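You operate a simulated robot arm through the tools that you are given. There is no shell and no other tool.

You run a simulated two-armed robot. Do the job below in one go: nothing can be reset, and whatever is moved stays where it is left.

TASK
Clean the polish splash inside the mirror leaf off with remover.
Fine: open the leaf wide; use the cotton pad and put it back; fold the leaf shut after. What is to be rubbed or washed off counts as gone when no trace of it is left.

Only the result counts: the job must be done as asked and must still hold three seconds after the hand-in. Knocking over, shifting, dropping, spilling or breaking anything else fails it. Flat cloth is picked up by pressing the open fingertips on it (5 to 10 N) and closing them slowly along it; thin cloth reads only 2 to 8 mm in the jaws.

THE ROBOT
Two 7-joint arms with two-finger parallel grippers on one trunk that stands fixed in place. Base frame: the origin is at the foot of the trunk, x ahead of it, y to its left, z up; the work surface is at about z = 0.78. Readings come in m, degrees, newtons and seconds.
The left shoulder is at [0.05, 0.209, 1.321], the right one opposite. With the tool pointing down near the work surface each hand reaches from about 0.1 to 0.86 m from the base axis, measured 20 degrees to its own side. Payload 4.4 kg a hand.
The tool frame of a hand sits at the grasp point between the pads (the TCP): z along the fingers, y along the line on which they close. The tips reach 0.023 m beyond it. Largest opening 0.094 m; finger width 0.038, thickness 0.01; the body of the gripper, 0.054 by 0.096 m, starts 0.039 m behind the TCP.
Orientation is that of the tool frame in the base frame, as a unit quaternion [x, y, z, w]. With the fingers straight down and closing along the base's y, the tool's x points along the base's -x, its y along +y and its z along -z.

THE INTERFACE
- The arms move only by the tool jog_arm. It takes "left_targets", "right_targets" or both (then of equal length, played together; a hand with none holds still); each is a list of rows, each an object of numbers (a shift or turn left out is 0, a gripper value left out holds the last): "tx", "ty", "tz": the shift along the base's x, y, z in units of 50 mm (1.0 is 50 mm); "rx", "ry", "rz": the turn, a rotation vector about the base's x, y, z in units of 8 degrees (1.0 is 8 degrees). In form: [{"tx": .., "ty": .., "tz": .., "rx": .., "ry": .., "rz": ..}, ...]. A call has 1 to 20 rows; each row shifts and turns the commanded pose from where the row before left it. "left_fingers" and "right_fingers" are, for a hand that has rows, the closure in counts, from 0 (fully open) to 255 (shut), set as the call begins (left out, the last holds). A call with a number of a shift or a turn outside -1 to 1 is refused whole. Each row takes 0.2 s and may step no farther than 0.05 m and 8.6 degrees from the row before; otherwise, or with a gripper value out of range, the whole call is refused. Where a pose cannot be reached the arm comes as near as it can. A force on the tool above 90 N (or 10 N above the force at the start of the call, whichever is more), or a blocked arm, ends the call early, and 0.2 s more pass. Each finger travels about 0.108 m/s and halts on what it meets, pressing with about 39 N; the grip force reading is that of the motor and also rises with nothing between the fingers. The clock runs only during rows and for 0.2 s after the last one: add rows that do not move to give the fingers time. The reply holds the time, the measured pose of the TCP, the force on the tool along the base axes, the opening and the grip force, in the units named above and with some noise, with the torque about the TCP (base axes, N m) and any sound that the robot's microphone picked up.
- Cameras (640 x 400 px; columns grow to the right, rows downward): "scene" is now at [0.1544, -0.0073, 1.4937]; the picture's right is [-0.09, -1.00, 0.00], its down [-0.56, 0.05, -0.83] and it looks along [0.82, -0.08, -0.56] (base axes); focal length 290 px, centre (320, 200). "left" rides on the left gripper at [0.086, -0.016, -0.075] in its tool frame; the picture's right is [0.18, 0.98, 0.00], its down [-0.58, 0.11, -0.81] and it looks along [-0.79, 0.15, 0.59] (tool axes); focal length 243 px, centre (320, 200). "right" rides on the right gripper at [0.086, 0.016, -0.075] in its tool frame; the picture's right is [-0.18, 0.98, 0.00], its down [-0.58, -0.11, -0.81] and it looks along [-0.79, -0.15, 0.59] (tool axes); focal length 243 px, centre (320, 200). There is no depth. A picture from a camera that has moved, and an enlarged one, comes with that camera's place and axes in the base frame and with its lens.
- camera(camera): a new picture of that camera. It takes no simulated time.
- move_column(by): slides the trunk up (or, below 0, down) by that many m; the arms and the scene camera ride with it, the base frame stays. It gives what a move gives, with no picture.
- head_to(pan, tilt): turns the head with the scene camera to pan (to the left, within 80 degrees either way) and tilt (down, from -29 to 69), counted from straight ahead of the robot. It gives what a move gives.
- enlarge(camera, box): a new picture of the part [left, top, right, bottom] of that camera's present view, enlarged. It takes no simulated time.
- finish_job(): hands the job in; it is judged then, once.

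Nothing tells you positions but the pictures and the camera data. Unless the task says otherwise, let go and move clear before handing in.

The tools are called after "Emit:" as name(argument=value, ...) on one line, values as JSON. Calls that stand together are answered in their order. jog_arm: Moves the arms, as the interface text tells. Its arguments: {"type":"object","properties":{"left_targets":{"type":"array","items":{"type":"object","properties":{"tx":{"type":"number"},"ty":{"type":"number"},"tz":{"type":"number"},"rx":{"type":"number"},"ry":{"type":"number"},"rz":{"type":"number"}}}},"left_fingers":{"type":"number"},"right_targets":{"type":"array","items":{"type":"object","properties":{"tx":{"type":"number"},"ty":{"type":"number"},"tz":{"type":"number"},"rx":{"type":"number"},"ry":{"type":"number"},"rz":{"type":"number"}}}},"right_fingers":{"type":"number"}},"required":[]} The other tools are called the same way: move_column (by) moves the trunk up or down; head_to (pan, tilt) turns the head that bears the scene camera; camera (camera) takes a picture; enlarge (camera, box) takes an enlarged picture of a part of a camera's view; finish_job () hands the job in.

At the start:

```text
time: 0.0
left_ee_pos: [0.4166, 0.1158, 1.3176]
left_tool_rot: [0.0, 1.0, -0.001, 0.0]
left_ft_force: [-0.3, -0.6, -0.1]
left_ft_torque: [0.0, -0.01, -0.02]
left_finger_gap: 0.0943
left_gripper_force: 0.1
right_ee_pos: [0.6288, -0.2402, 1.2812]
right_tool_rot: [0.0, 1.0, 0.0, -0.001]
right_ft_force: [-0.4, 0.3, 0.8]
right_ft_torque: [-0.03, 0.0, 0.03]
right_finger_gap: 0.0939
right_gripper_force: 0.1
trunk travel left (down, up): [-0.4, 0.163]
head pan, tilt (commanded): [-5.3, 34.2]
```

scene: 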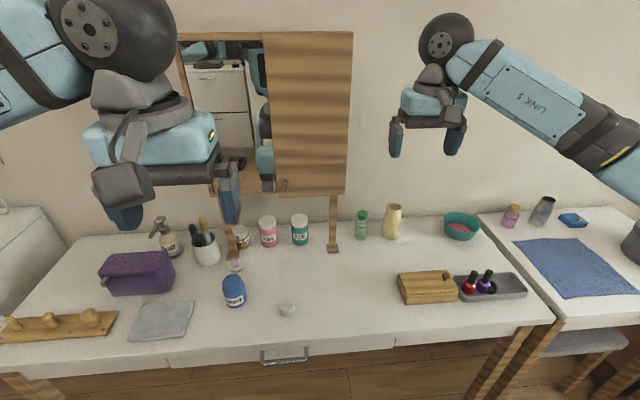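
right: 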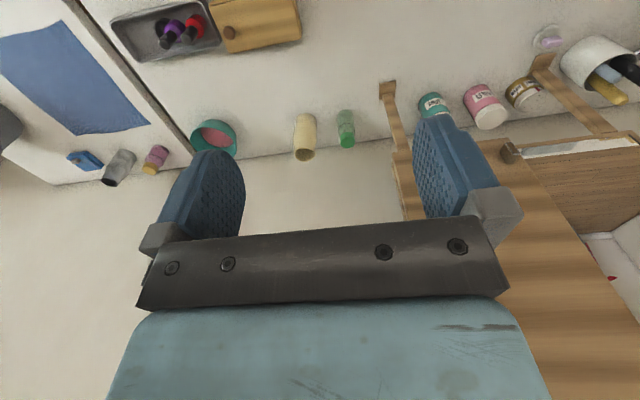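
left: 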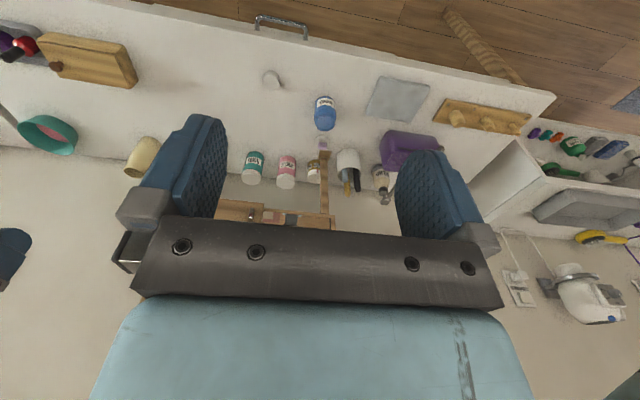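

I see a vanity table with a mirror on a stand; its right half is covered by a wooden leaf, and there are bottles, jars and a pad-like white disc on the table. I'll look closer at each area before moving anything.

Emit:
enlarge(camera="scene", box=[160, 20, 380, 260])

Emit:
enlarge(camera="scene", box=[100, 190, 350, 350])

Emit:
enlarge(camera="scene", box=[340, 180, 640, 340])

```text
1.67 times, centred on (270, 140) of scene
camera zoom: at [0.1544, -0.0073, 1.4937], right [-0.09, -1.0, 0.0], down [-0.56, 0.05, -0.83], along [0.82, -0.08, -0.56], focal length 484 px, centre (403, 300)
```

zoom: 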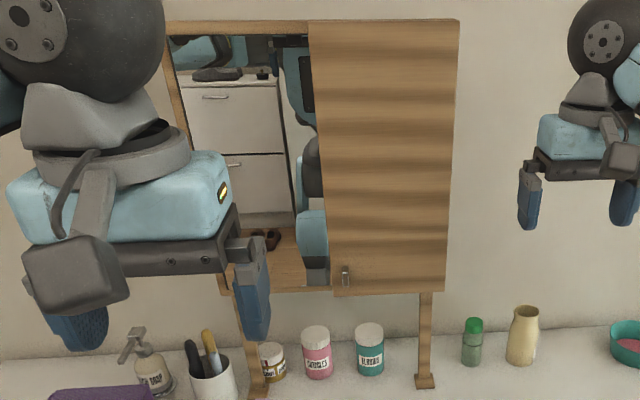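

```text
2.50 times, centred on (225, 270) of scene
camera zoom: at [0.1544, -0.0073, 1.4937], right [-0.09, -1.0, 0.0], down [-0.56, 0.05, -0.83], along [0.82, -0.08, -0.56], focal length 726 px, centre (558, 25)
```

zoom: 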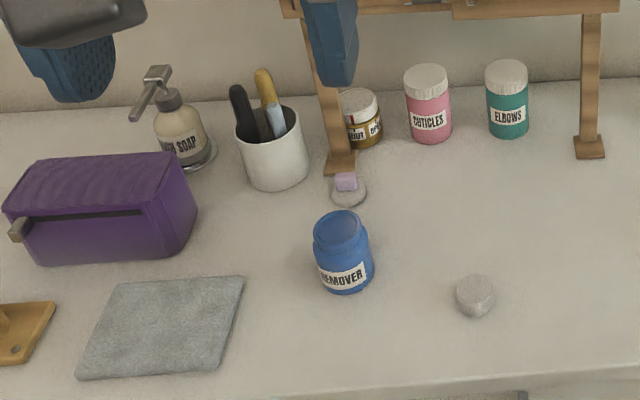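

```text
2.13 times, centred on (490, 260) of scene
camera zoom: at [0.1544, -0.0073, 1.4937], right [-0.09, -1.0, 0.0], down [-0.56, 0.05, -0.83], along [0.82, -0.08, -0.56], focal length 619 px, centre (-43, 72)
```

zoom: 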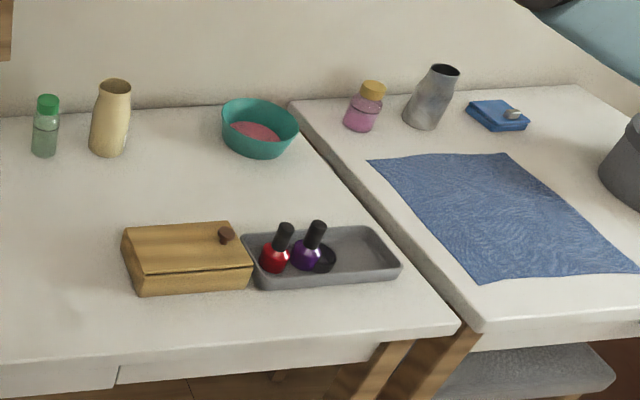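

The remover jar is the blue one in front; the small white disc with a lilac grip by the stand's left foot may be the cotton pad, and the grey disc may be the jar's lid. I'll zoom in further to confirm, including from the hand cameras.

Emit:
enlarge(camera="scene", box=[205, 250, 305, 325])

Emit:
enlarge(camera="left", box=[230, 50, 400, 210])

Emit:
enlarge(camera="scene", box=[250, 130, 360, 210])

Emit:
enlarge(camera="right", box=[480, 100, 640, 240])

```text
5.33 times, centred on (255, 288) of scene
camera zoom: at [0.1544, -0.0073, 1.4937], right [-0.09, -1.0, 0.0], down [-0.56, 0.05, -0.83], along [0.82, -0.08, -0.56], focal length 1549 px, centre (667, -267)
```

zoom: 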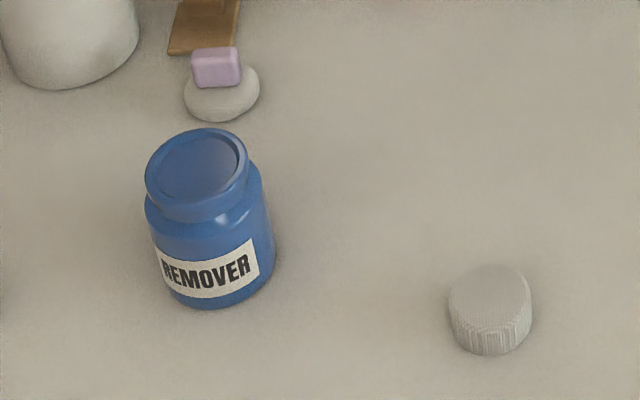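

```text
2.50 times, centred on (315, 130) of left
camera zoom: at [0.3295, 0.0982, 1.3914], right [-0.18, 0.98, 0.0], down [0.58, 0.11, 0.81], along [0.79, 0.15, -0.59], focal length 606 px, centre (332, 375)
```

zoom: 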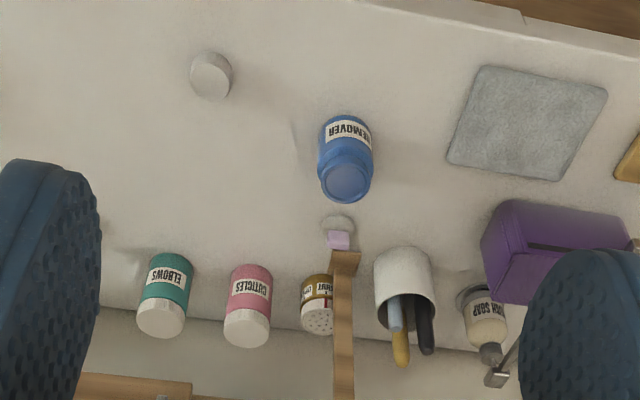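

```text
5.00 times, centred on (305, 170) of scene
camera zoom: at [0.1544, -0.0073, 1.4937], right [-0.09, -1.0, 0.0], down [-0.56, 0.05, -0.83], along [0.82, -0.08, -0.56], focal length 1452 px, centre (395, 350)
```

zoom: 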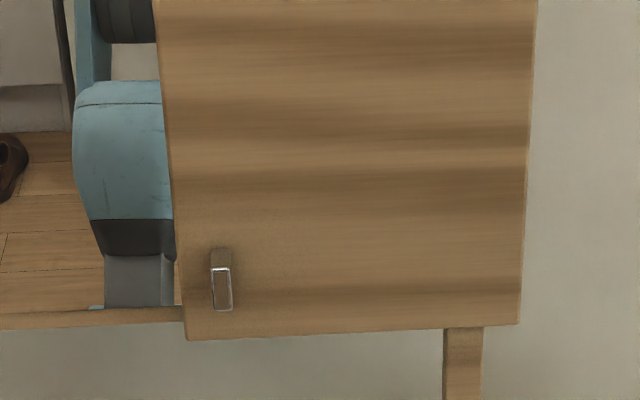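

```text
2.86 times, centred on (560, 170) of right
camera zoom: at [0.5416, -0.2246, 1.3558], right [0.18, 0.98, 0.0], down [0.58, -0.11, 0.81], along [0.79, -0.15, -0.59], focal length 693 px, centre (-366, 286)
```

zoom: 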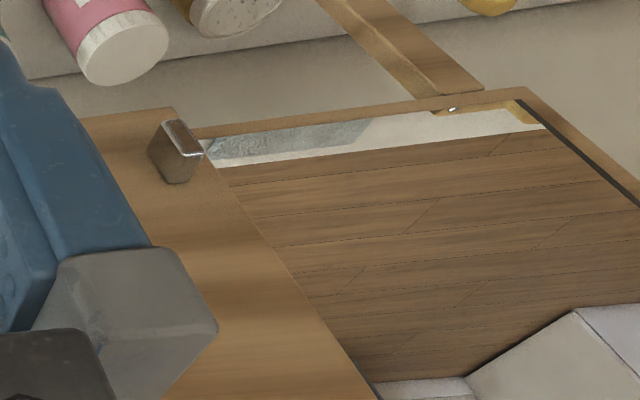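

The pad (white disc, lilac tab) is at about [0.83, 0.20], the open remover jar at about [0.70, 0.18] with its rim near z 0.87, and the leaf is hinged at its right edge (y about -0.15) with the knob low at the free edge. I'll bring the left hand's camera over the jar to look closely.

Emit:
jog_arm(left_targets=[{"tx": 0.508, "ty": 0.16, "tz": -0.669}, {"tx": 0.508, "ty": 0.16, "tz": -0.669}, {"tx": 0.508, "ty": 0.16, "tz": -0.669}, {"tx": 0.508, "ty": 0.16, "tz": -0.669}, {"tx": 0.508, "ty": 0.16, "tz": -0.669}, {"tx": 0.508, "ty": 0.16, "tz": -0.669}, {"tx": 0.508, "ty": 0.16, "tz": -0.669}, {"tx": 0.508, "ty": 0.16, "tz": -0.669}])

Emit:
camera(camera="left")

Emit:
camera(camera="scene")

```text
time: 1.8
left_ee_pos: [0.6198, 0.1789, 1.0462]
left_tool_rot: [0.0, 1.0, -0.001, -0.001]
left_ft_force: [0.0, -0.4, 0.1]
left_ft_torque: [-0.02, 0.03, -0.01]
left_finger_gap: 0.0942
left_gripper_force: 0.0
right_ee_pos: [0.6291, -0.2399, 1.28]
right_tool_rot: [0.0, 1.0, -0.001, 0.0]
right_ft_force: [-0.2, -0.4, -0.7]
right_ft_torque: [-0.01, 0.0, 0.0]
right_finger_gap: 0.094
right_gripper_force: 0.0
trunk travel left (down, up): [-0.4, 0.163]
head pan, tilt (commanded): [-5.3, 34.2]
```

```text
taken
camera left: at [0.5332, 0.161, 1.1196], right [-0.18, 0.98, 0.0], down [0.58, 0.11, 0.81], along [0.79, 0.15, -0.59], focal length 243 px, centre (320, 200)
```

left: 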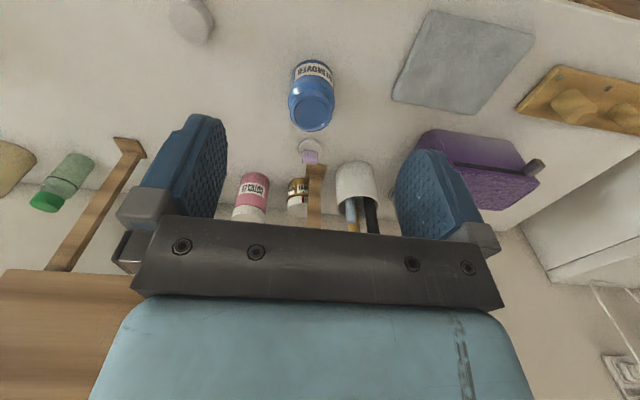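

```text
taken
camera scene: at [0.1554, -0.007, 1.4936], right [-0.09, -1.0, 0.0], down [-0.56, 0.05, -0.83], along [0.82, -0.08, -0.56], focal length 290 px, centre (320, 200)
```

scene: 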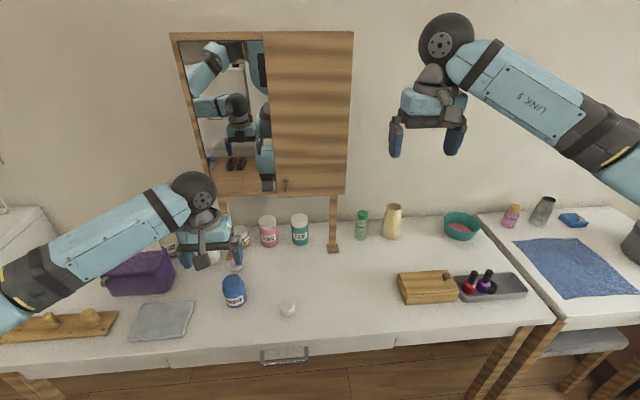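

Emit:
enlarge(camera="left", box=[260, 50, 360, 175])

Emit:
enlarge(camera="scene", box=[160, 20, 370, 260])

Emit:
enlarge(camera="left", box=[285, 125, 335, 175])

```text
3.20 times, centred on (310, 112) of left
camera zoom: at [0.5332, 0.161, 1.1196], right [-0.18, 0.98, 0.0], down [0.58, 0.11, 0.81], along [0.79, 0.15, -0.59], focal length 776 px, centre (352, 480)
```

zoom: 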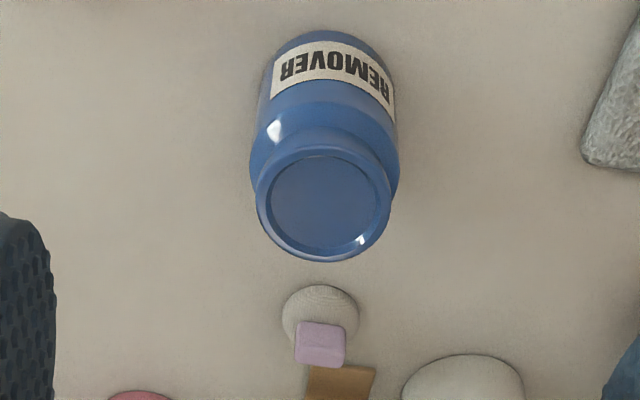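

```text
1.67 times, centred on (265, 140) of scene
camera zoom: at [0.1554, -0.007, 1.4936], right [-0.09, -1.0, 0.0], down [-0.56, 0.05, -0.83], along [0.82, -0.08, -0.56], focal length 484 px, centre (412, 300)
```

zoom: 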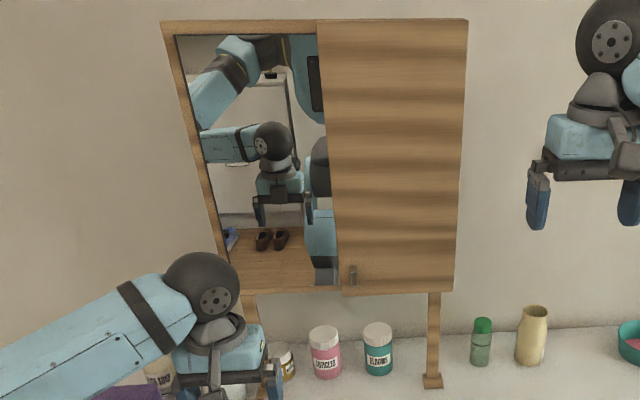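

```text
8.00 times, centred on (310, 150) of left
camera zoom: at [0.5332, 0.161, 1.1196], right [-0.18, 0.98, 0.0], down [0.58, 0.11, 0.81], along [0.79, 0.15, -0.59], focal length 1941 px, centre (400, 600)
```

zoom: 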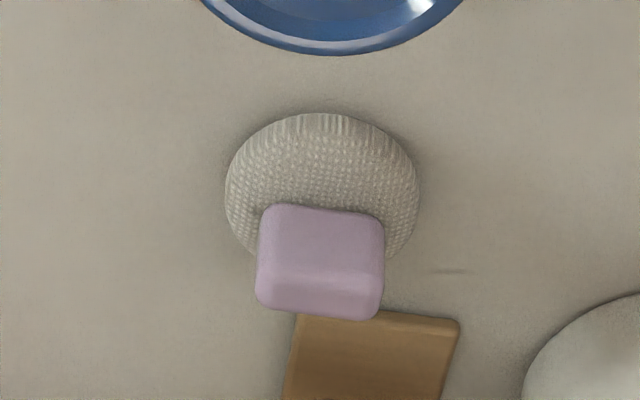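

The pad is a white cotton disc (about 44 mm) with a lilac tab about 29 x 18 x 19 mm on top, near [0.83, 0.198]. I'll zoom on the jar's mouth and then bring the right hand near the knob.

Emit:
enlarge(camera="left", box=[285, 85, 340, 135])

Emit:
enlarge(camera="scene", box=[255, 165, 315, 205])

Emit:
enlarge(camera="right", box=[490, 120, 570, 180])

```text
8.00 times, centred on (312, 110) of left
camera zoom: at [0.5332, 0.161, 1.1196], right [-0.18, 0.98, 0.0], down [0.58, 0.11, 0.81], along [0.79, 0.15, -0.59], focal length 1941 px, centre (380, 920)
```

zoom: 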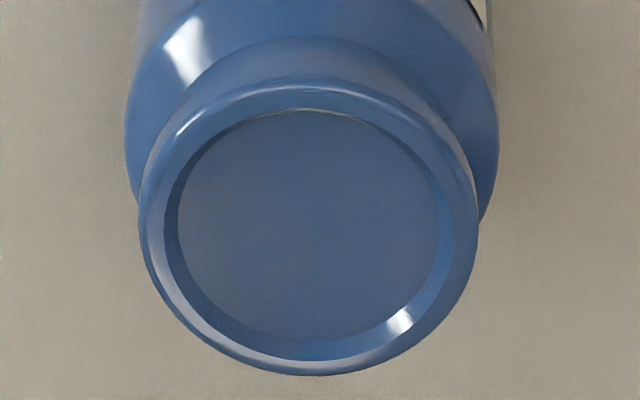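

```text
10.00 times, centred on (285, 185) of scene
camera zoom: at [0.1554, -0.007, 1.4936], right [-0.09, -1.0, 0.0], down [-0.56, 0.05, -0.83], along [0.82, -0.08, -0.56], focal length 2904 px, centre (670, 350)
```

zoom: 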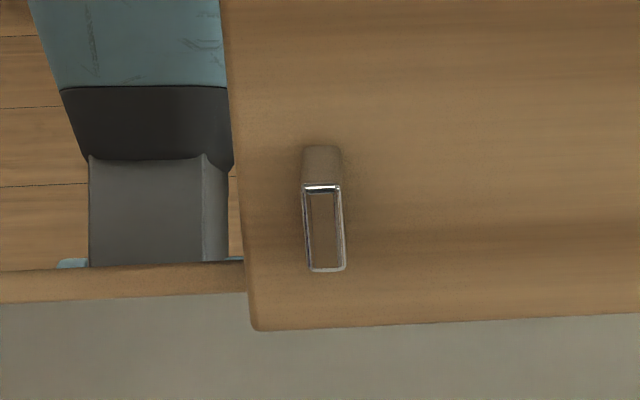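

```text
6.67 times, centred on (530, 150) of right
camera zoom: at [0.5426, -0.2244, 1.3554], right [0.18, 0.98, 0.0], down [0.58, -0.11, 0.81], along [0.79, -0.15, -0.59], focal length 1618 px, centre (-1080, 533)
```

zoom: 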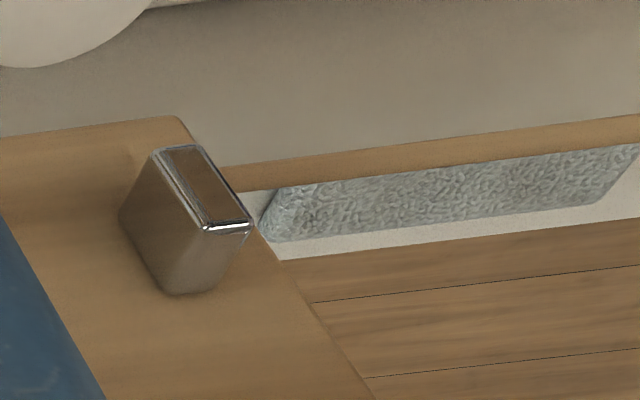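

The knob is a 12 x 28 x 21 mm block at about [0.855, 0.023, 1.07] on the leaf's outer face. I'll park the left hand aside and turn the right hand to point forward in front of the knob.

Emit:
jog_arm(left_targets=[{"tx": -0.2, "ty": 0.233}, {"tx": -0.2, "ty": 0.233}, {"tx": -0.2, "ty": 0.233}, {"tx": -0.2, "ty": 0.233}, {"tx": -0.2, "ty": 0.233}, {"tx": -0.2, "ty": 0.233}, {"tx": -0.2, "ty": 0.233}, {"tx": -0.2, "ty": 0.233}, {"tx": -0.2, "ty": 0.233}, {"tx": -0.2, "ty": 0.233}, {"tx": -0.2, "ty": 0.233}, {"tx": -0.2, "ty": 0.233}], right_targets=[{"tx": 0.118, "ty": 0.437, "tz": -0.35, "ry": -0.9375}, {"tx": 0.118, "ty": 0.437, "tz": -0.35, "ry": -0.9375}, {"tx": 0.118, "ty": 0.437, "tz": -0.35, "ry": -0.9375}, {"tx": 0.118, "ty": 0.437, "tz": -0.35, "ry": -0.9375}, {"tx": 0.118, "ty": 0.437, "tz": -0.35, "ry": -0.9375}, {"tx": 0.118, "ty": 0.437, "tz": -0.35, "ry": -0.9375}, {"tx": 0.118, "ty": 0.437, "tz": -0.35, "ry": -0.9375}, {"tx": 0.118, "ty": 0.437, "tz": -0.35, "ry": -0.9375}, {"tx": 0.118, "ty": 0.437, "tz": -0.35, "ry": -0.9375}, {"tx": 0.118, "ty": 0.437, "tz": -0.35, "ry": -0.9375}, {"tx": 0.118, "ty": 0.437, "tz": -0.35, "ry": -0.9375}, {"tx": 0.118, "ty": 0.437, "tz": -0.35, "ry": -0.9375}])

Emit:
camera(camera="scene")

Emit:
camera(camera="right")

```text
time: 4.4
left_ee_pos: [0.4994, 0.3208, 1.0494]
left_tool_rot: [0.0, 1.0, -0.002, 0.0]
left_ft_force: [0.3, 0.7, 0.2]
left_ft_torque: [-0.03, -0.01, -0.02]
left_finger_gap: 0.094
left_gripper_force: 0.0
right_ee_pos: [0.699, 0.0243, 1.0733]
right_tool_rot: [0.002, 0.708, -0.003, 0.706]
right_ft_force: [0.5, -0.4, 0.0]
right_ft_torque: [-0.01, 0.02, 0.0]
right_finger_gap: 0.0938
right_gripper_force: 0.1
trunk travel left (down, up): [-0.4, 0.163]
head pan, tilt (commanded): [-5.3, 34.2]
```

```text
taken
camera scene: at [0.1544, -0.0051, 1.4938], right [-0.09, -1.0, 0.0], down [-0.56, 0.05, -0.83], along [0.82, -0.08, -0.56], focal length 290 px, centre (320, 200)
```

scene: 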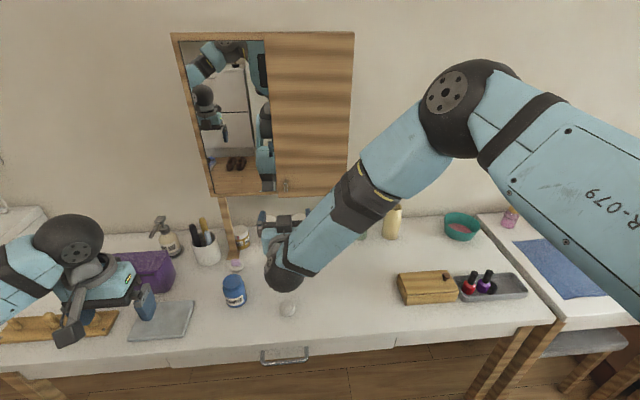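

```text
taken
camera right: at [0.6247, 0.0397, 0.9861], right [0.01, 0.98, 0.18], down [-0.81, -0.1, 0.58], along [0.59, -0.15, 0.79], focal length 243 px, centre (320, 200)
```

right: 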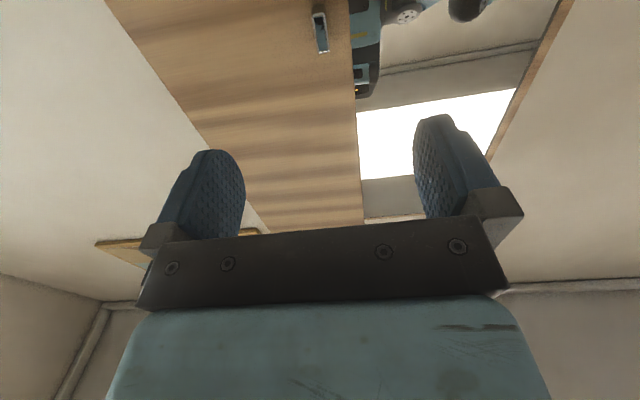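

The knob lies straight ahead of the open right fingers. I'll advance 136 mm and close on it.

Emit:
jog_arm(right_targets=[{"tx": 0.7}, {"tx": 0.7}, {"tx": 0.6}, {"tx": 0.4}, {"tx": 0.3}, {}])

Emit:
camera(camera="right")

Emit:
enlarge(camera="scene", box=[220, 130, 360, 230])

```text
time: 5.8
left_ee_pos: [0.4996, 0.3197, 1.0483]
left_tool_rot: [0.0, 1.0, -0.001, 0.0]
left_ft_force: [-0.2, 0.0, -0.5]
left_ft_torque: [0.0, -0.01, 0.0]
left_finger_gap: 0.0936
left_gripper_force: 0.0
right_ee_pos: [0.8281, 0.0406, 1.0871]
right_tool_rot: [0.003, 0.709, -0.003, 0.705]
right_ft_force: [-0.7, 0.4, -0.2]
right_ft_torque: [0.0, 0.02, 0.03]
right_finger_gap: 0.094
right_gripper_force: 0.0
right hand out of reach, approached as far as the arm can: row 1, 2, 3, 5
trunk travel left (down, up): [-0.4, 0.163]
head pan, tilt (commanded): [-5.3, 34.2]
```

```text
taken
camera right: at [0.7542, 0.0559, 1.0011], right [0.01, 0.98, 0.18], down [-0.8, -0.1, 0.59], along [0.6, -0.15, 0.79], focal length 243 px, centre (320, 200)
```

right: 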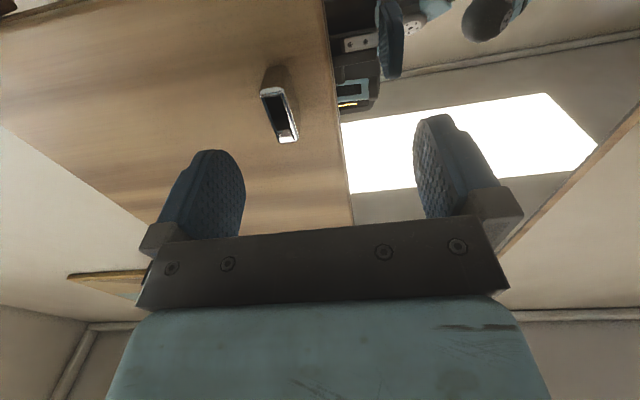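

```text
4.00 times, centred on (290, 180) of scene
camera zoom: at [0.1543, -0.0071, 1.4938], right [-0.09, -1.0, 0.0], down [-0.56, 0.05, -0.83], along [0.82, -0.08, -0.56], focal length 1161 px, centre (440, 280)
```

zoom: 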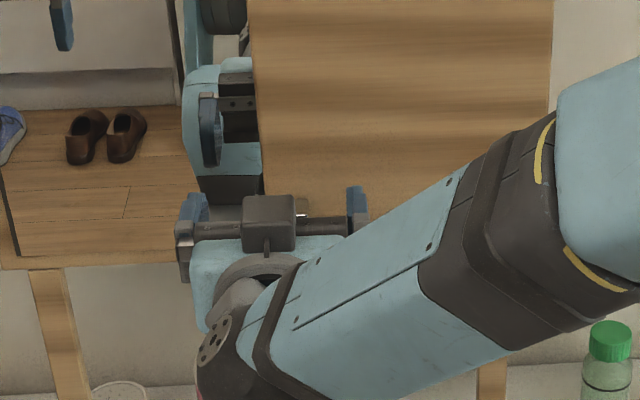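

The hand stopped short and drifted left and up (it reports out of reach). I'll back off a bit and try a corrected approach to see where the limit lies.

Emit:
jog_arm(right_targets=[{"tx": -0.5}, {"tx": -0.5, "tz": -0.1}, {}])

```text
time: 6.6
left_ee_pos: [0.4993, 0.3186, 1.0494]
left_tool_rot: [0.0, 1.0, -0.001, 0.0]
left_ft_force: [-0.8, -0.8, 0.6]
left_ft_torque: [-0.05, 0.0, 0.01]
left_finger_gap: 0.0935
left_gripper_force: 0.1
right_ee_pos: [0.7789, 0.0401, 1.0814]
right_tool_rot: [0.002, 0.708, -0.002, 0.706]
right_ft_force: [0.3, -0.6, -0.3]
right_ft_torque: [0.04, 0.02, 0.03]
right_finger_gap: 0.0939
right_gripper_force: 0.1
trunk travel left (down, up): [-0.4, 0.163]
head pan, tilt (commanded): [-5.3, 34.2]
```

Emit:
jog_arm(right_targets=[{"ty": -0.16, "tz": -0.15}, {"ty": -0.16, "tz": -0.15}, {}])

```text
time: 7.4
left_ee_pos: [0.4996, 0.3189, 1.0491]
left_tool_rot: [0.001, 1.0, 0.0, 0.0]
left_ft_force: [0.5, 0.5, -0.4]
left_ft_torque: [0.0, -0.01, -0.06]
left_finger_gap: 0.094
left_gripper_force: 0.0
right_ee_pos: [0.7767, 0.0383, 1.0788]
right_tool_rot: [0.004, 0.709, -0.004, 0.705]
right_ft_force: [0.6, -0.3, 0.7]
right_ft_torque: [0.0, 0.03, 0.03]
right_finger_gap: 0.094
right_gripper_force: 0.1
right hand out of reach, approached as far as the arm can: row 1, 2
trunk travel left (down, up): [-0.4, 0.163]
head pan, tilt (commanded): [-5.3, 34.2]
```

The forward-pointing pose is at a joint limit there. A hand coming from above with a 30-degree forward tilt will also straddle the knob and can yaw easily with the leaf, so I'll back off and tilt the tool down.

Emit:
jog_arm(right_targets=[{"tx": -0.2, "ty": -0.0375, "ry": 0.9375}, {"tx": -0.2, "ty": -0.0375, "ry": 0.9375}, {"tx": -0.2, "ty": -0.0375, "ry": 0.9375}, {"tx": -0.2, "ty": -0.0375, "ry": 0.9375}, {"tx": -0.2, "ty": -0.0375, "ry": 0.9375}, {"tx": -0.2, "ty": -0.0375, "ry": 0.9375}, {"tx": -0.2, "ty": -0.0375, "ry": 0.9375}, {"tx": -0.2, "ty": -0.0375, "ry": 0.9375}, {}])

Emit:
camera(camera="right")

Emit:
camera(camera="scene")

```text
time: 9.4
left_ee_pos: [0.4977, 0.3194, 1.0493]
left_tool_rot: [-0.001, 1.0, -0.001, 0.0]
left_ft_force: [-0.9, 0.3, 0.7]
left_ft_torque: [-0.03, -0.01, 0.03]
left_finger_gap: 0.0942
left_gripper_force: 0.0
right_ee_pos: [0.6986, 0.0241, 1.0793]
right_tool_rot: [0.0, 0.966, -0.001, 0.258]
right_ft_force: [-0.2, -0.4, -0.2]
right_ft_torque: [0.0, -0.02, -0.02]
right_finger_gap: 0.0941
right_gripper_force: 0.1
trunk travel left (down, up): [-0.4, 0.163]
head pan, tilt (commanded): [-5.3, 34.2]
```

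```text
taken
camera right: at [0.5854, 0.039, 1.1006], right [0.16, 0.98, 0.09], down [0.1, -0.11, 0.99], along [0.98, -0.15, -0.12], focal length 243 px, centre (320, 200)
```

right: 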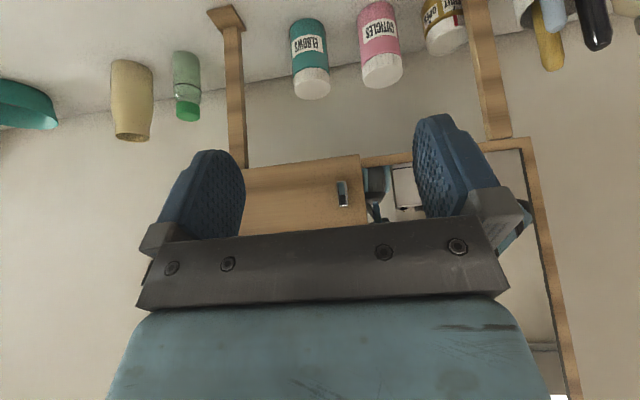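

```text
taken
camera scene: at [0.1543, -0.007, 1.4938], right [-0.09, -1.0, 0.0], down [-0.56, 0.05, -0.83], along [0.82, -0.08, -0.56], focal length 290 px, centre (320, 200)
```

scene: 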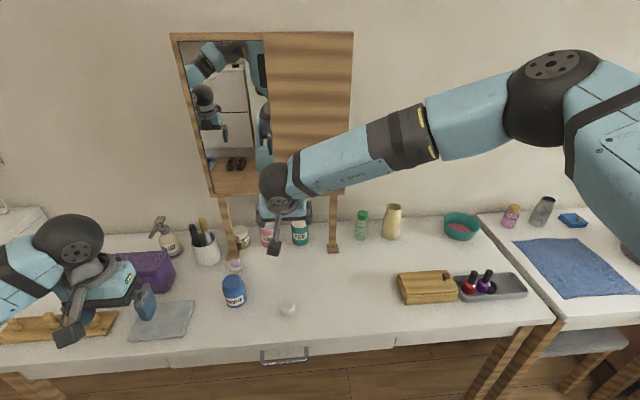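

Knob now seen at about y 0.024, z 1.063, centred between the open fingers. I'll advance to straddle it.

Emit:
jog_arm(right_targets=[{"tx": 0.7, "tz": -0.05}, {"tx": 0.7, "tz": -0.05}, {"tx": 0.6, "tz": -0.05}, {"tx": 0.4, "tz": -0.04}, {"tx": 0.29}, {}])

Emit:
camera(camera="right")

```text
time: 10.8
left_ee_pos: [0.4982, 0.3182, 1.0497]
left_tool_rot: [0.0, 1.0, 0.0, 0.0]
left_ft_force: [0.1, 0.3, 0.2]
left_ft_torque: [0.02, 0.02, 0.03]
left_finger_gap: 0.094
left_gripper_force: 0.1
right_ee_pos: [0.8326, 0.0237, 1.0689]
right_tool_rot: [-0.001, 0.966, 0.0, 0.258]
right_ft_force: [1.0, -0.1, -1.0]
right_ft_torque: [0.02, 0.04, 0.0]
right_finger_gap: 0.0942
right_gripper_force: 0.0
trunk travel left (down, up): [-0.4, 0.163]
head pan, tilt (commanded): [-5.3, 34.2]
```

```text
taken
camera right: at [0.7205, 0.0387, 1.0903], right [0.16, 0.98, 0.09], down [0.1, -0.11, 0.99], along [0.98, -0.15, -0.12], focal length 243 px, centre (320, 200)
```

right: 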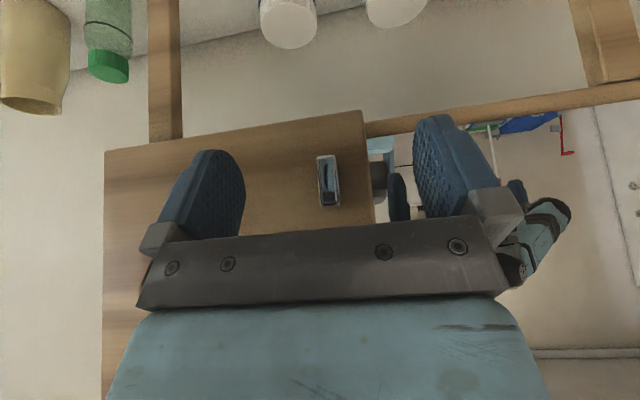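

The knob is centred between the fingertips. Closing on it.

Emit:
jog_arm(right_targets=[{}, {}, {}, {}], right_fingers=255)

Emit:
camera(camera="right")

```text
time: 11.8
left_ee_pos: [0.4982, 0.3194, 1.0494]
left_tool_rot: [-0.001, 1.0, -0.002, 0.0]
left_ft_force: [1.0, -0.4, 0.2]
left_ft_torque: [0.04, 0.02, 0.03]
left_finger_gap: 0.0939
left_gripper_force: 0.0
right_ee_pos: [0.8326, 0.025, 1.0695]
right_tool_rot: [0.0, 0.966, -0.001, 0.26]
right_ft_force: [-1.0, 7.5, 0.3]
right_ft_torque: [0.14, 0.14, 0.16]
right_finger_gap: 0.012
right_gripper_force: 45.3
trunk travel left (down, up): [-0.4, 0.163]
head pan, tilt (commanded): [-5.3, 34.2]
```

```text
taken
camera right: at [0.7201, 0.0401, 1.0903], right [0.16, 0.98, 0.09], down [0.1, -0.11, 0.99], along [0.98, -0.15, -0.12], focal length 243 px, centre (320, 200)
```

right: 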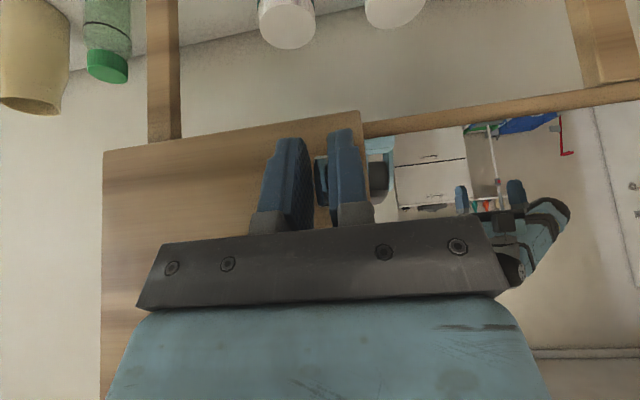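

The knob is held (12 mm gap). Now I'll swing the leaf open on an arc about its right edge, first 18 degrees to check the forces.

Emit:
jog_arm(right_targets=[{"tx": -0.349, "ty": -0.097, "rz": 0.75}, {"tx": -0.337, "ty": -0.133, "rz": 0.75}, {"tx": -0.321, "ty": -0.167, "rz": 0.75}])

Emit:
camera(camera="right")

Emit:
camera(camera="scene")

```text
time: 12.6
left_ee_pos: [0.4991, 0.3169, 1.0514]
left_tool_rot: [0.001, 1.0, 0.001, 0.0]
left_ft_force: [-0.4, 0.3, -1.1]
left_ft_torque: [0.0, -0.01, -0.01]
left_finger_gap: 0.0939
left_gripper_force: 0.0
right_ee_pos: [0.7834, -0.0003, 1.069]
right_tool_rot: [-0.15, 0.954, 0.041, 0.255]
right_ft_force: [6.1, -15.2, 0.9]
right_ft_torque: [-0.2, 0.19, -0.76]
right_finger_gap: 0.0118
right_gripper_force: 44.7
trunk travel left (down, up): [-0.4, 0.163]
head pan, tilt (commanded): [-5.3, 34.2]
```

```text
taken
camera right: at [0.6714, -0.0194, 1.0903], right [-0.15, 0.98, 0.09], down [0.13, -0.07, 0.99], along [0.98, 0.16, -0.12], focal length 243 px, centre (320, 200)
```

right: 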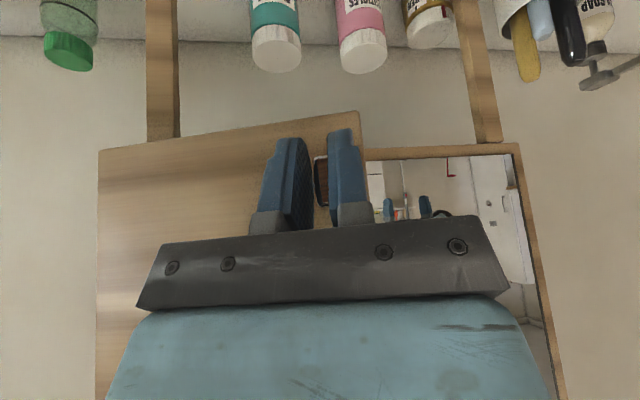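

```text
taken
camera scene: at [0.1552, -0.0105, 1.4936], right [-0.09, -1.0, 0.0], down [-0.56, 0.05, -0.83], along [0.82, -0.07, -0.56], focal length 290 px, centre (320, 200)
```

scene: 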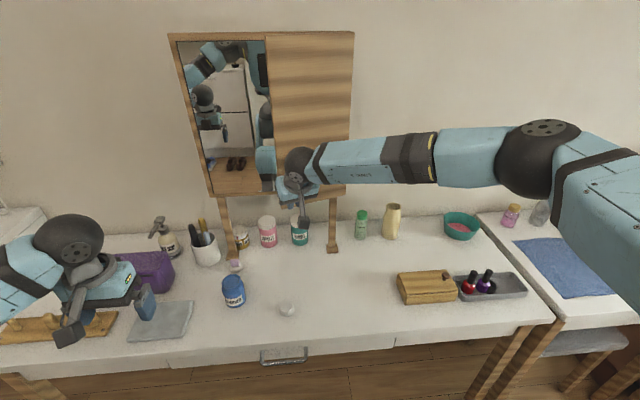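

The leaf swings freely; from the motion the hinge axis is near [0.887, -0.146]. I'll continue to about 50 degrees on the corrected arc.

Emit:
jog_arm(right_targets=[{"tx": -0.189, "ty": -0.204, "rz": 0.5}, {"tx": -0.189, "ty": -0.204, "rz": 0.5}, {"tx": -0.169, "ty": -0.185, "rz": 0.5}, {"tx": -0.169, "ty": -0.185, "rz": 0.5}, {"tx": -0.141, "ty": -0.207, "rz": 0.5}, {"tx": -0.141, "ty": -0.207, "rz": 0.5}, {"tx": -0.111, "ty": -0.224, "rz": 0.5}, {"tx": -0.111, "ty": -0.224, "rz": 0.5}])

Emit:
camera(camera="scene")

```text
time: 14.4
left_ee_pos: [0.4981, 0.3186, 1.0493]
left_tool_rot: [0.0, 1.0, -0.001, 0.0]
left_ft_force: [0.7, -1.1, 0.1]
left_ft_torque: [0.01, 0.01, 0.0]
left_finger_gap: 0.094
left_gripper_force: 0.0
right_ee_pos: [0.7186, -0.079, 1.069]
right_tool_rot: [-0.409, 0.875, 0.109, 0.233]
right_ft_force: [-10.2, 2.3, -7.0]
right_ft_torque: [-0.19, -0.5, -0.27]
right_finger_gap: 0.0118
right_gripper_force: 45.1
trunk travel left (down, up): [-0.4, 0.163]
head pan, tilt (commanded): [-5.3, 34.2]
```

```text
taken
camera scene: at [0.1536, -0.0073, 1.4938], right [-0.09, -1.0, 0.0], down [-0.56, 0.05, -0.83], along [0.82, -0.08, -0.56], focal length 290 px, centre (320, 200)
```

scene: 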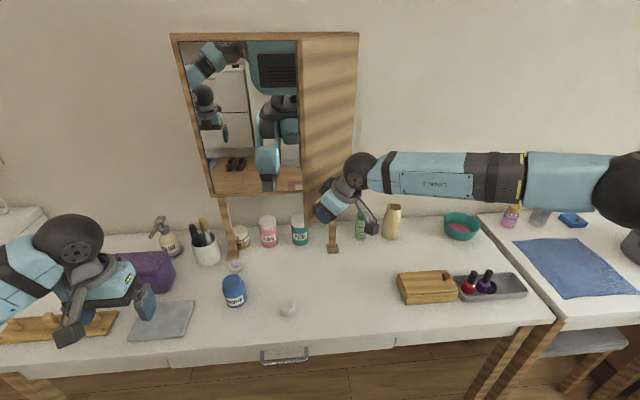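

The leaf is at about 50 degrees. I'll carry on to 90.

Emit:
jog_arm(right_targets=[{"tx": -0.079, "ty": -0.238, "rz": 0.5}, {"tx": -0.079, "ty": -0.238, "rz": 0.5}, {"tx": -0.045, "ty": -0.246, "rz": 0.5}, {"tx": -0.045, "ty": -0.246, "rz": 0.5}, {"tx": -0.01, "ty": -0.251, "rz": 0.5}, {"tx": -0.01, "ty": -0.251, "rz": 0.5}, {"tx": 0.025, "ty": -0.249, "rz": 0.5}, {"tx": 0.025, "ty": -0.249, "rz": 0.5}, {"tx": 0.059, "ty": -0.243, "rz": 0.5}, {"tx": 0.059, "ty": -0.243, "rz": 0.5}])

Emit:
camera(camera="scene")

```text
time: 16.6
left_ee_pos: [0.4982, 0.3213, 1.0499]
left_tool_rot: [0.0, 1.0, -0.001, 0.0]
left_ft_force: [0.2, 0.6, -0.1]
left_ft_torque: [0.01, -0.05, 0.0]
left_finger_gap: 0.0939
left_gripper_force: 0.1
right_ee_pos: [0.7192, -0.077, 1.0693]
right_tool_rot: [-0.409, 0.875, 0.109, 0.234]
right_ft_force: [-22.4, 11.0, -19.6]
right_ft_torque: [-0.35, -0.28, 0.11]
right_finger_gap: 0.012
right_gripper_force: 45.3
right hand out of reach, approached as far as the arm can: row 1, 2, 3, 4, 5, 6, 7, 8, 9, 10
trunk travel left (down, up): [-0.4, 0.163]
head pan, tilt (commanded): [-5.3, 34.2]
```

```text
taken
camera scene: at [0.1538, -0.006, 1.4937], right [-0.09, -1.0, 0.0], down [-0.56, 0.05, -0.83], along [0.82, -0.08, -0.56], focal length 290 px, centre (320, 200)
```

scene: 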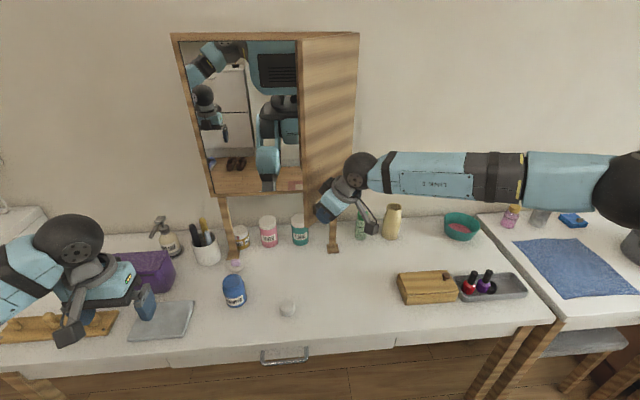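

The right wrist can't yaw further with the leaf at about 50 degrees. I'll let go of the knob, draw the right hand back off it, and push the leaf wide from its inner side with the other hand.

Emit:
jog_arm(right_targets=[{}, {}, {}], right_fingers=60)

Emit:
camera(camera="right")

```text
time: 17.4
left_ee_pos: [0.4995, 0.3189, 1.0484]
left_tool_rot: [0.0, 1.0, 0.0, 0.0]
left_ft_force: [0.3, -0.7, 0.0]
left_ft_torque: [0.01, 0.02, 0.0]
left_finger_gap: 0.0941
left_gripper_force: 0.1
right_ee_pos: [0.721, -0.0801, 1.0702]
right_tool_rot: [-0.408, 0.876, 0.109, 0.235]
right_ft_force: [-0.7, -0.6, 0.4]
right_ft_torque: [0.02, 0.0, 0.0]
right_finger_gap: 0.0719
right_gripper_force: 0.0
trunk travel left (down, up): [-0.4, 0.163]
head pan, tilt (commanded): [-5.3, 34.2]
```

```text
taken
camera right: at [0.6362, -0.1554, 1.0913], right [-0.65, 0.75, 0.09], down [0.15, 0.01, 0.99], along [0.75, 0.66, -0.12], focal length 243 px, centre (320, 200)
```

right: 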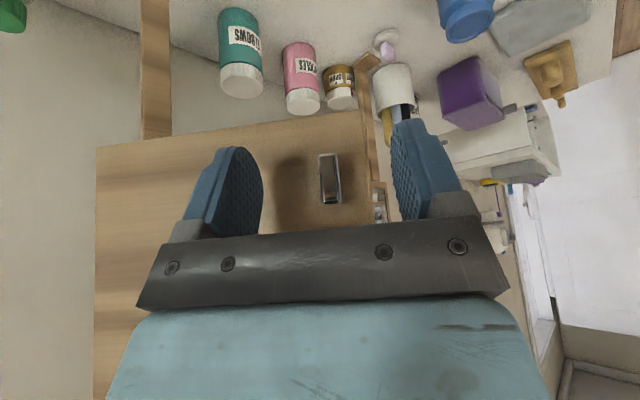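

The knob is free. Before moving on I'll look at the mirror's reflection for the splash, while I back the right hand away.

Emit:
jog_arm(right_targets=[{"tx": -0.5, "ty": -0.6}, {"tx": -0.5, "ty": -0.6}, {"tx": -0.5, "ty": -0.6}, {"tx": -0.4, "ty": -0.5, "rz": -0.8}, {"tx": -0.4, "ty": -0.5, "tz": 0.2, "rz": -0.8}, {"tx": -0.4, "ty": -0.5, "tz": 0.2, "rz": -0.8}, {"tx": -0.4, "ty": -0.5, "tz": 0.2, "rz": -0.8}, {"tx": -0.4, "ty": -0.3, "tz": 0.2, "rz": -0.8}])

Emit:
camera(camera="scene")

Emit:
enlarge(camera="scene", box=[165, 25, 365, 205])

```text
time: 19.2
left_ee_pos: [0.4987, 0.3196, 1.048]
left_tool_rot: [0.001, 1.0, 0.0, 0.0]
left_ft_force: [0.8, 0.5, -0.5]
left_ft_torque: [-0.03, 0.02, -0.01]
left_finger_gap: 0.094
left_gripper_force: 0.1
right_ee_pos: [0.5442, -0.2838, 1.1106]
right_tool_rot: [-0.151, 0.954, 0.04, 0.256]
right_ft_force: [0.2, -0.7, 0.0]
right_ft_torque: [-0.01, 0.0, 0.01]
right_finger_gap: 0.0716
right_gripper_force: 0.1
trunk travel left (down, up): [-0.4, 0.163]
head pan, tilt (commanded): [-5.3, 34.2]
```

```text
taken
camera scene: at [0.1537, -0.0074, 1.4938], right [-0.09, -1.0, 0.0], down [-0.56, 0.05, -0.83], along [0.82, -0.08, -0.56], focal length 290 px, centre (320, 200)
```

scene: 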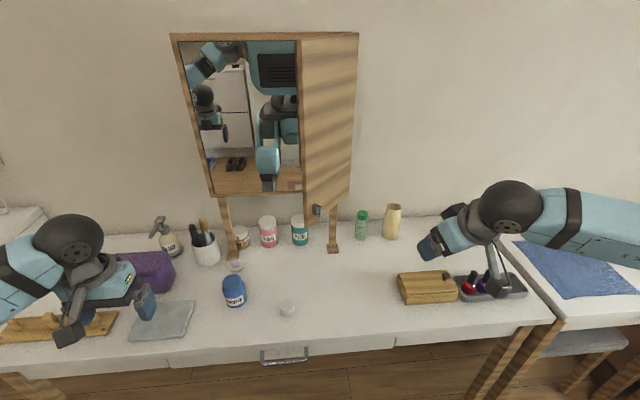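

```text
2.22 times, centred on (265, 115) of scene
camera zoom: at [0.1537, -0.0074, 1.4938], right [-0.09, -1.0, 0.0], down [-0.56, 0.05, -0.83], along [0.82, -0.08, -0.56], focal length 645 px, centre (442, 389)
```

zoom: 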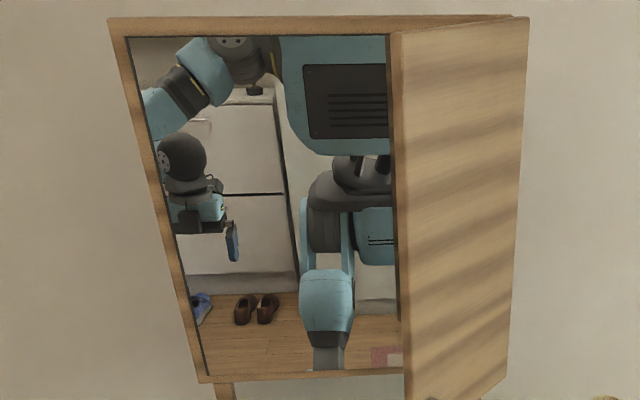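

The leaf stays at about 50 degrees by itself. Next I'll turn the left hand to point to the right (toward -y), with fingers shut, in front of the mirror's left half, ready to push the leaf's inner face near its free edge.

Emit:
jog_arm(left_targets=[{"tx": 0.368, "ty": -0.267, "tz": 0.05, "rx": -0.9375}, {"tx": 0.368, "ty": -0.267, "tz": 0.05, "rx": -0.9375}, {"tx": 0.368, "ty": -0.267, "tz": 0.05, "rx": -0.9375}, {"tx": 0.368, "ty": -0.267, "tz": 0.05, "rx": -0.9375}, {"tx": 0.368, "ty": -0.267, "tz": 0.05, "rx": -0.9375}, {"tx": 0.368, "ty": -0.267, "tz": 0.05, "rx": -0.9375}, {"tx": 0.368, "ty": -0.267, "tz": 0.05, "rx": -0.9375}, {"tx": 0.368, "ty": -0.267, "tz": 0.05, "rx": -0.9375}, {"tx": 0.368, "ty": -0.267, "tz": 0.05, "rx": -0.9375}, {"tx": 0.368, "ty": -0.267, "tz": 0.05, "rx": -0.9375}, {"tx": 0.368, "ty": -0.267, "tz": 0.05, "rx": -0.9375}, {"tx": 0.368, "ty": -0.267, "tz": 0.05, "rx": -0.9375}], left_fingers=255)

Emit:
camera(camera="scene")

Emit:
camera(camera="left")

```text
time: 21.8
left_ee_pos: [0.7219, 0.1584, 1.0796]
left_tool_rot: [0.0, -0.706, 0.708, 0.0]
left_ft_force: [0.8, -0.3, 0.4]
left_ft_torque: [0.0, 0.01, 0.01]
left_finger_gap: 0.0001
left_gripper_force: 39.1
right_ee_pos: [0.5464, -0.2851, 1.11]
right_tool_rot: [-0.151, 0.954, 0.041, 0.255]
right_ft_force: [-0.3, 0.8, -0.3]
right_ft_torque: [-0.01, 0.0, 0.0]
right_finger_gap: 0.072
right_gripper_force: 0.0
trunk travel left (down, up): [-0.4, 0.163]
head pan, tilt (commanded): [-5.3, 34.2]
```

```text
taken
camera scene: at [0.1551, -0.0081, 1.4936], right [-0.09, -1.0, 0.0], down [-0.56, 0.05, -0.83], along [0.82, -0.08, -0.56], focal length 290 px, centre (320, 200)
```

scene: 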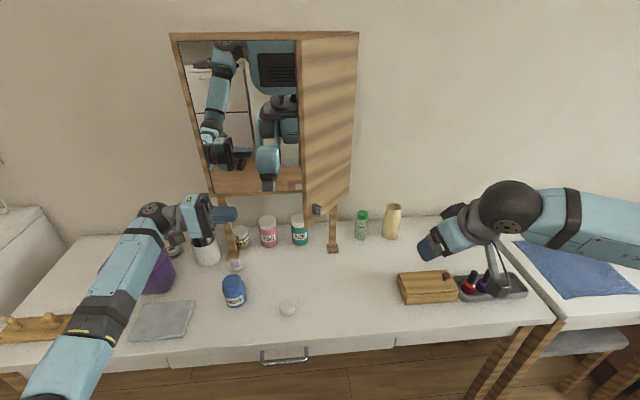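

```text
taken
camera left: at [0.6345, 0.232, 1.0947], right [-0.18, 0.0, -0.98], down [0.58, 0.81, -0.11], along [0.79, -0.59, -0.15], focal length 243 px, centre (320, 200)
```

left: 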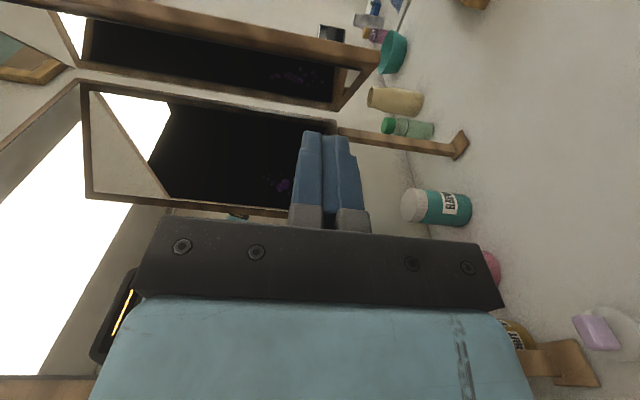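

The left camera now sees the inside of the leaf, with a purple splash on its dark glass. Let me zoom in on it.

Emit:
enlarge(camera="left", box=[200, 20, 400, 145])

Emit:
enlarge(camera="left", box=[60, 0, 400, 210])

```text
3.20 times, centred on (300, 82) of left
camera zoom: at [0.6345, 0.232, 1.0947], right [-0.18, 0.0, -0.98], down [0.58, 0.81, -0.11], along [0.79, -0.59, -0.15], focal length 776 px, centre (384, 576)
```

zoom: 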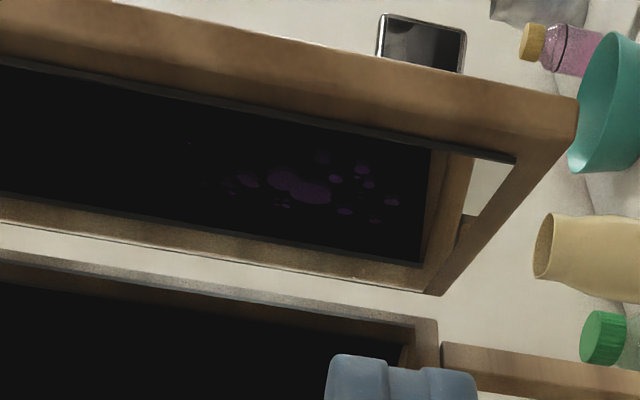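

```text
1.88 times, centred on (230, 105) of left
camera zoom: at [0.6345, 0.232, 1.0947], right [-0.18, 0.0, -0.98], down [0.58, 0.81, -0.11], along [0.79, -0.59, -0.15], focal length 457 px, centre (489, 379)
```

zoom: 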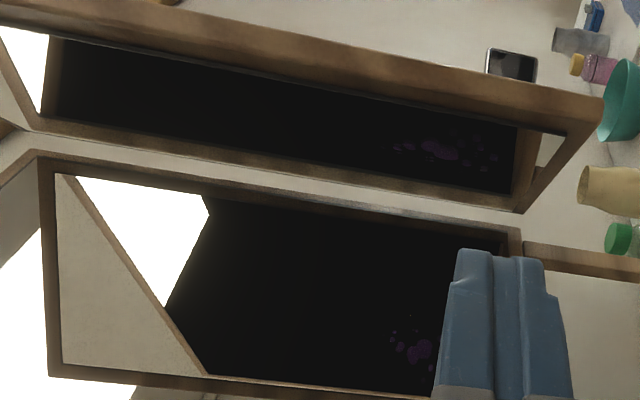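

The splash is on the lower part of the leaf's inner glass. I'll push the leaf near its free edge higher up (z about 1.2), away from the splash.

Emit:
jog_arm(left_targets=[{"tx": 0.215, "ty": -0.59, "tz": 0.6}, {"tx": 0.215, "ty": -0.59, "tz": 0.6}, {"tx": 0.215, "ty": -0.59, "tz": 0.6}, {"tx": 0.215, "ty": -0.59, "tz": 0.6}, {"ty": -0.4}, {"ty": -0.4}, {"ty": -0.4}, {"ty": -0.4}])

Emit:
camera(camera="scene")

Emit:
camera(camera="left")

```text
time: 23.6
left_ee_pos: [0.7635, -0.0394, 1.1989]
left_tool_rot: [0.0, 0.707, -0.707, 0.0]
left_ft_force: [0.6, -0.9, 0.3]
left_ft_torque: [-0.02, -0.03, 0.01]
left_finger_gap: 0.0
left_gripper_force: 39.4
right_ee_pos: [0.5448, -0.2844, 1.1108]
right_tool_rot: [-0.151, 0.954, 0.041, 0.256]
right_ft_force: [-0.2, -0.8, 0.4]
right_ft_torque: [0.01, -0.02, 0.03]
right_finger_gap: 0.072
right_gripper_force: 0.1
trunk travel left (down, up): [-0.4, 0.163]
head pan, tilt (commanded): [-5.3, 34.2]
```

```text
taken
camera scene: at [0.1544, -0.0081, 1.4937], right [-0.09, -1.0, 0.0], down [-0.56, 0.05, -0.83], along [0.82, -0.08, -0.56], focal length 290 px, centre (320, 200)
```

scene: 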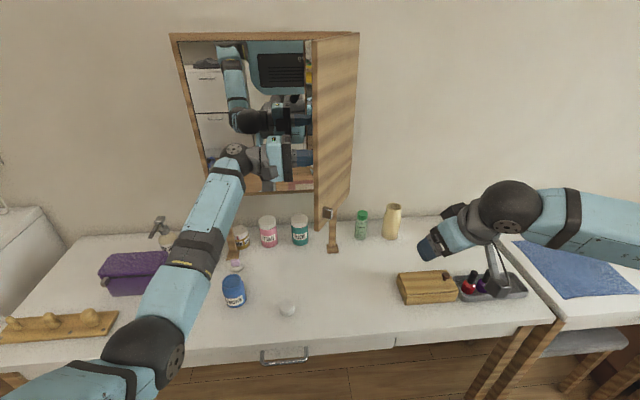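

```text
taken
camera left: at [0.6764, 0.0342, 1.2136], right [-0.18, 0.0, -0.98], down [0.58, 0.81, -0.11], along [0.79, -0.59, -0.15], focal length 243 px, centre (320, 200)
```

left: 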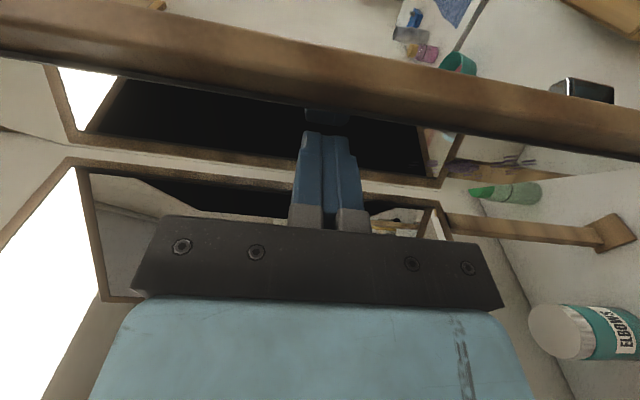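

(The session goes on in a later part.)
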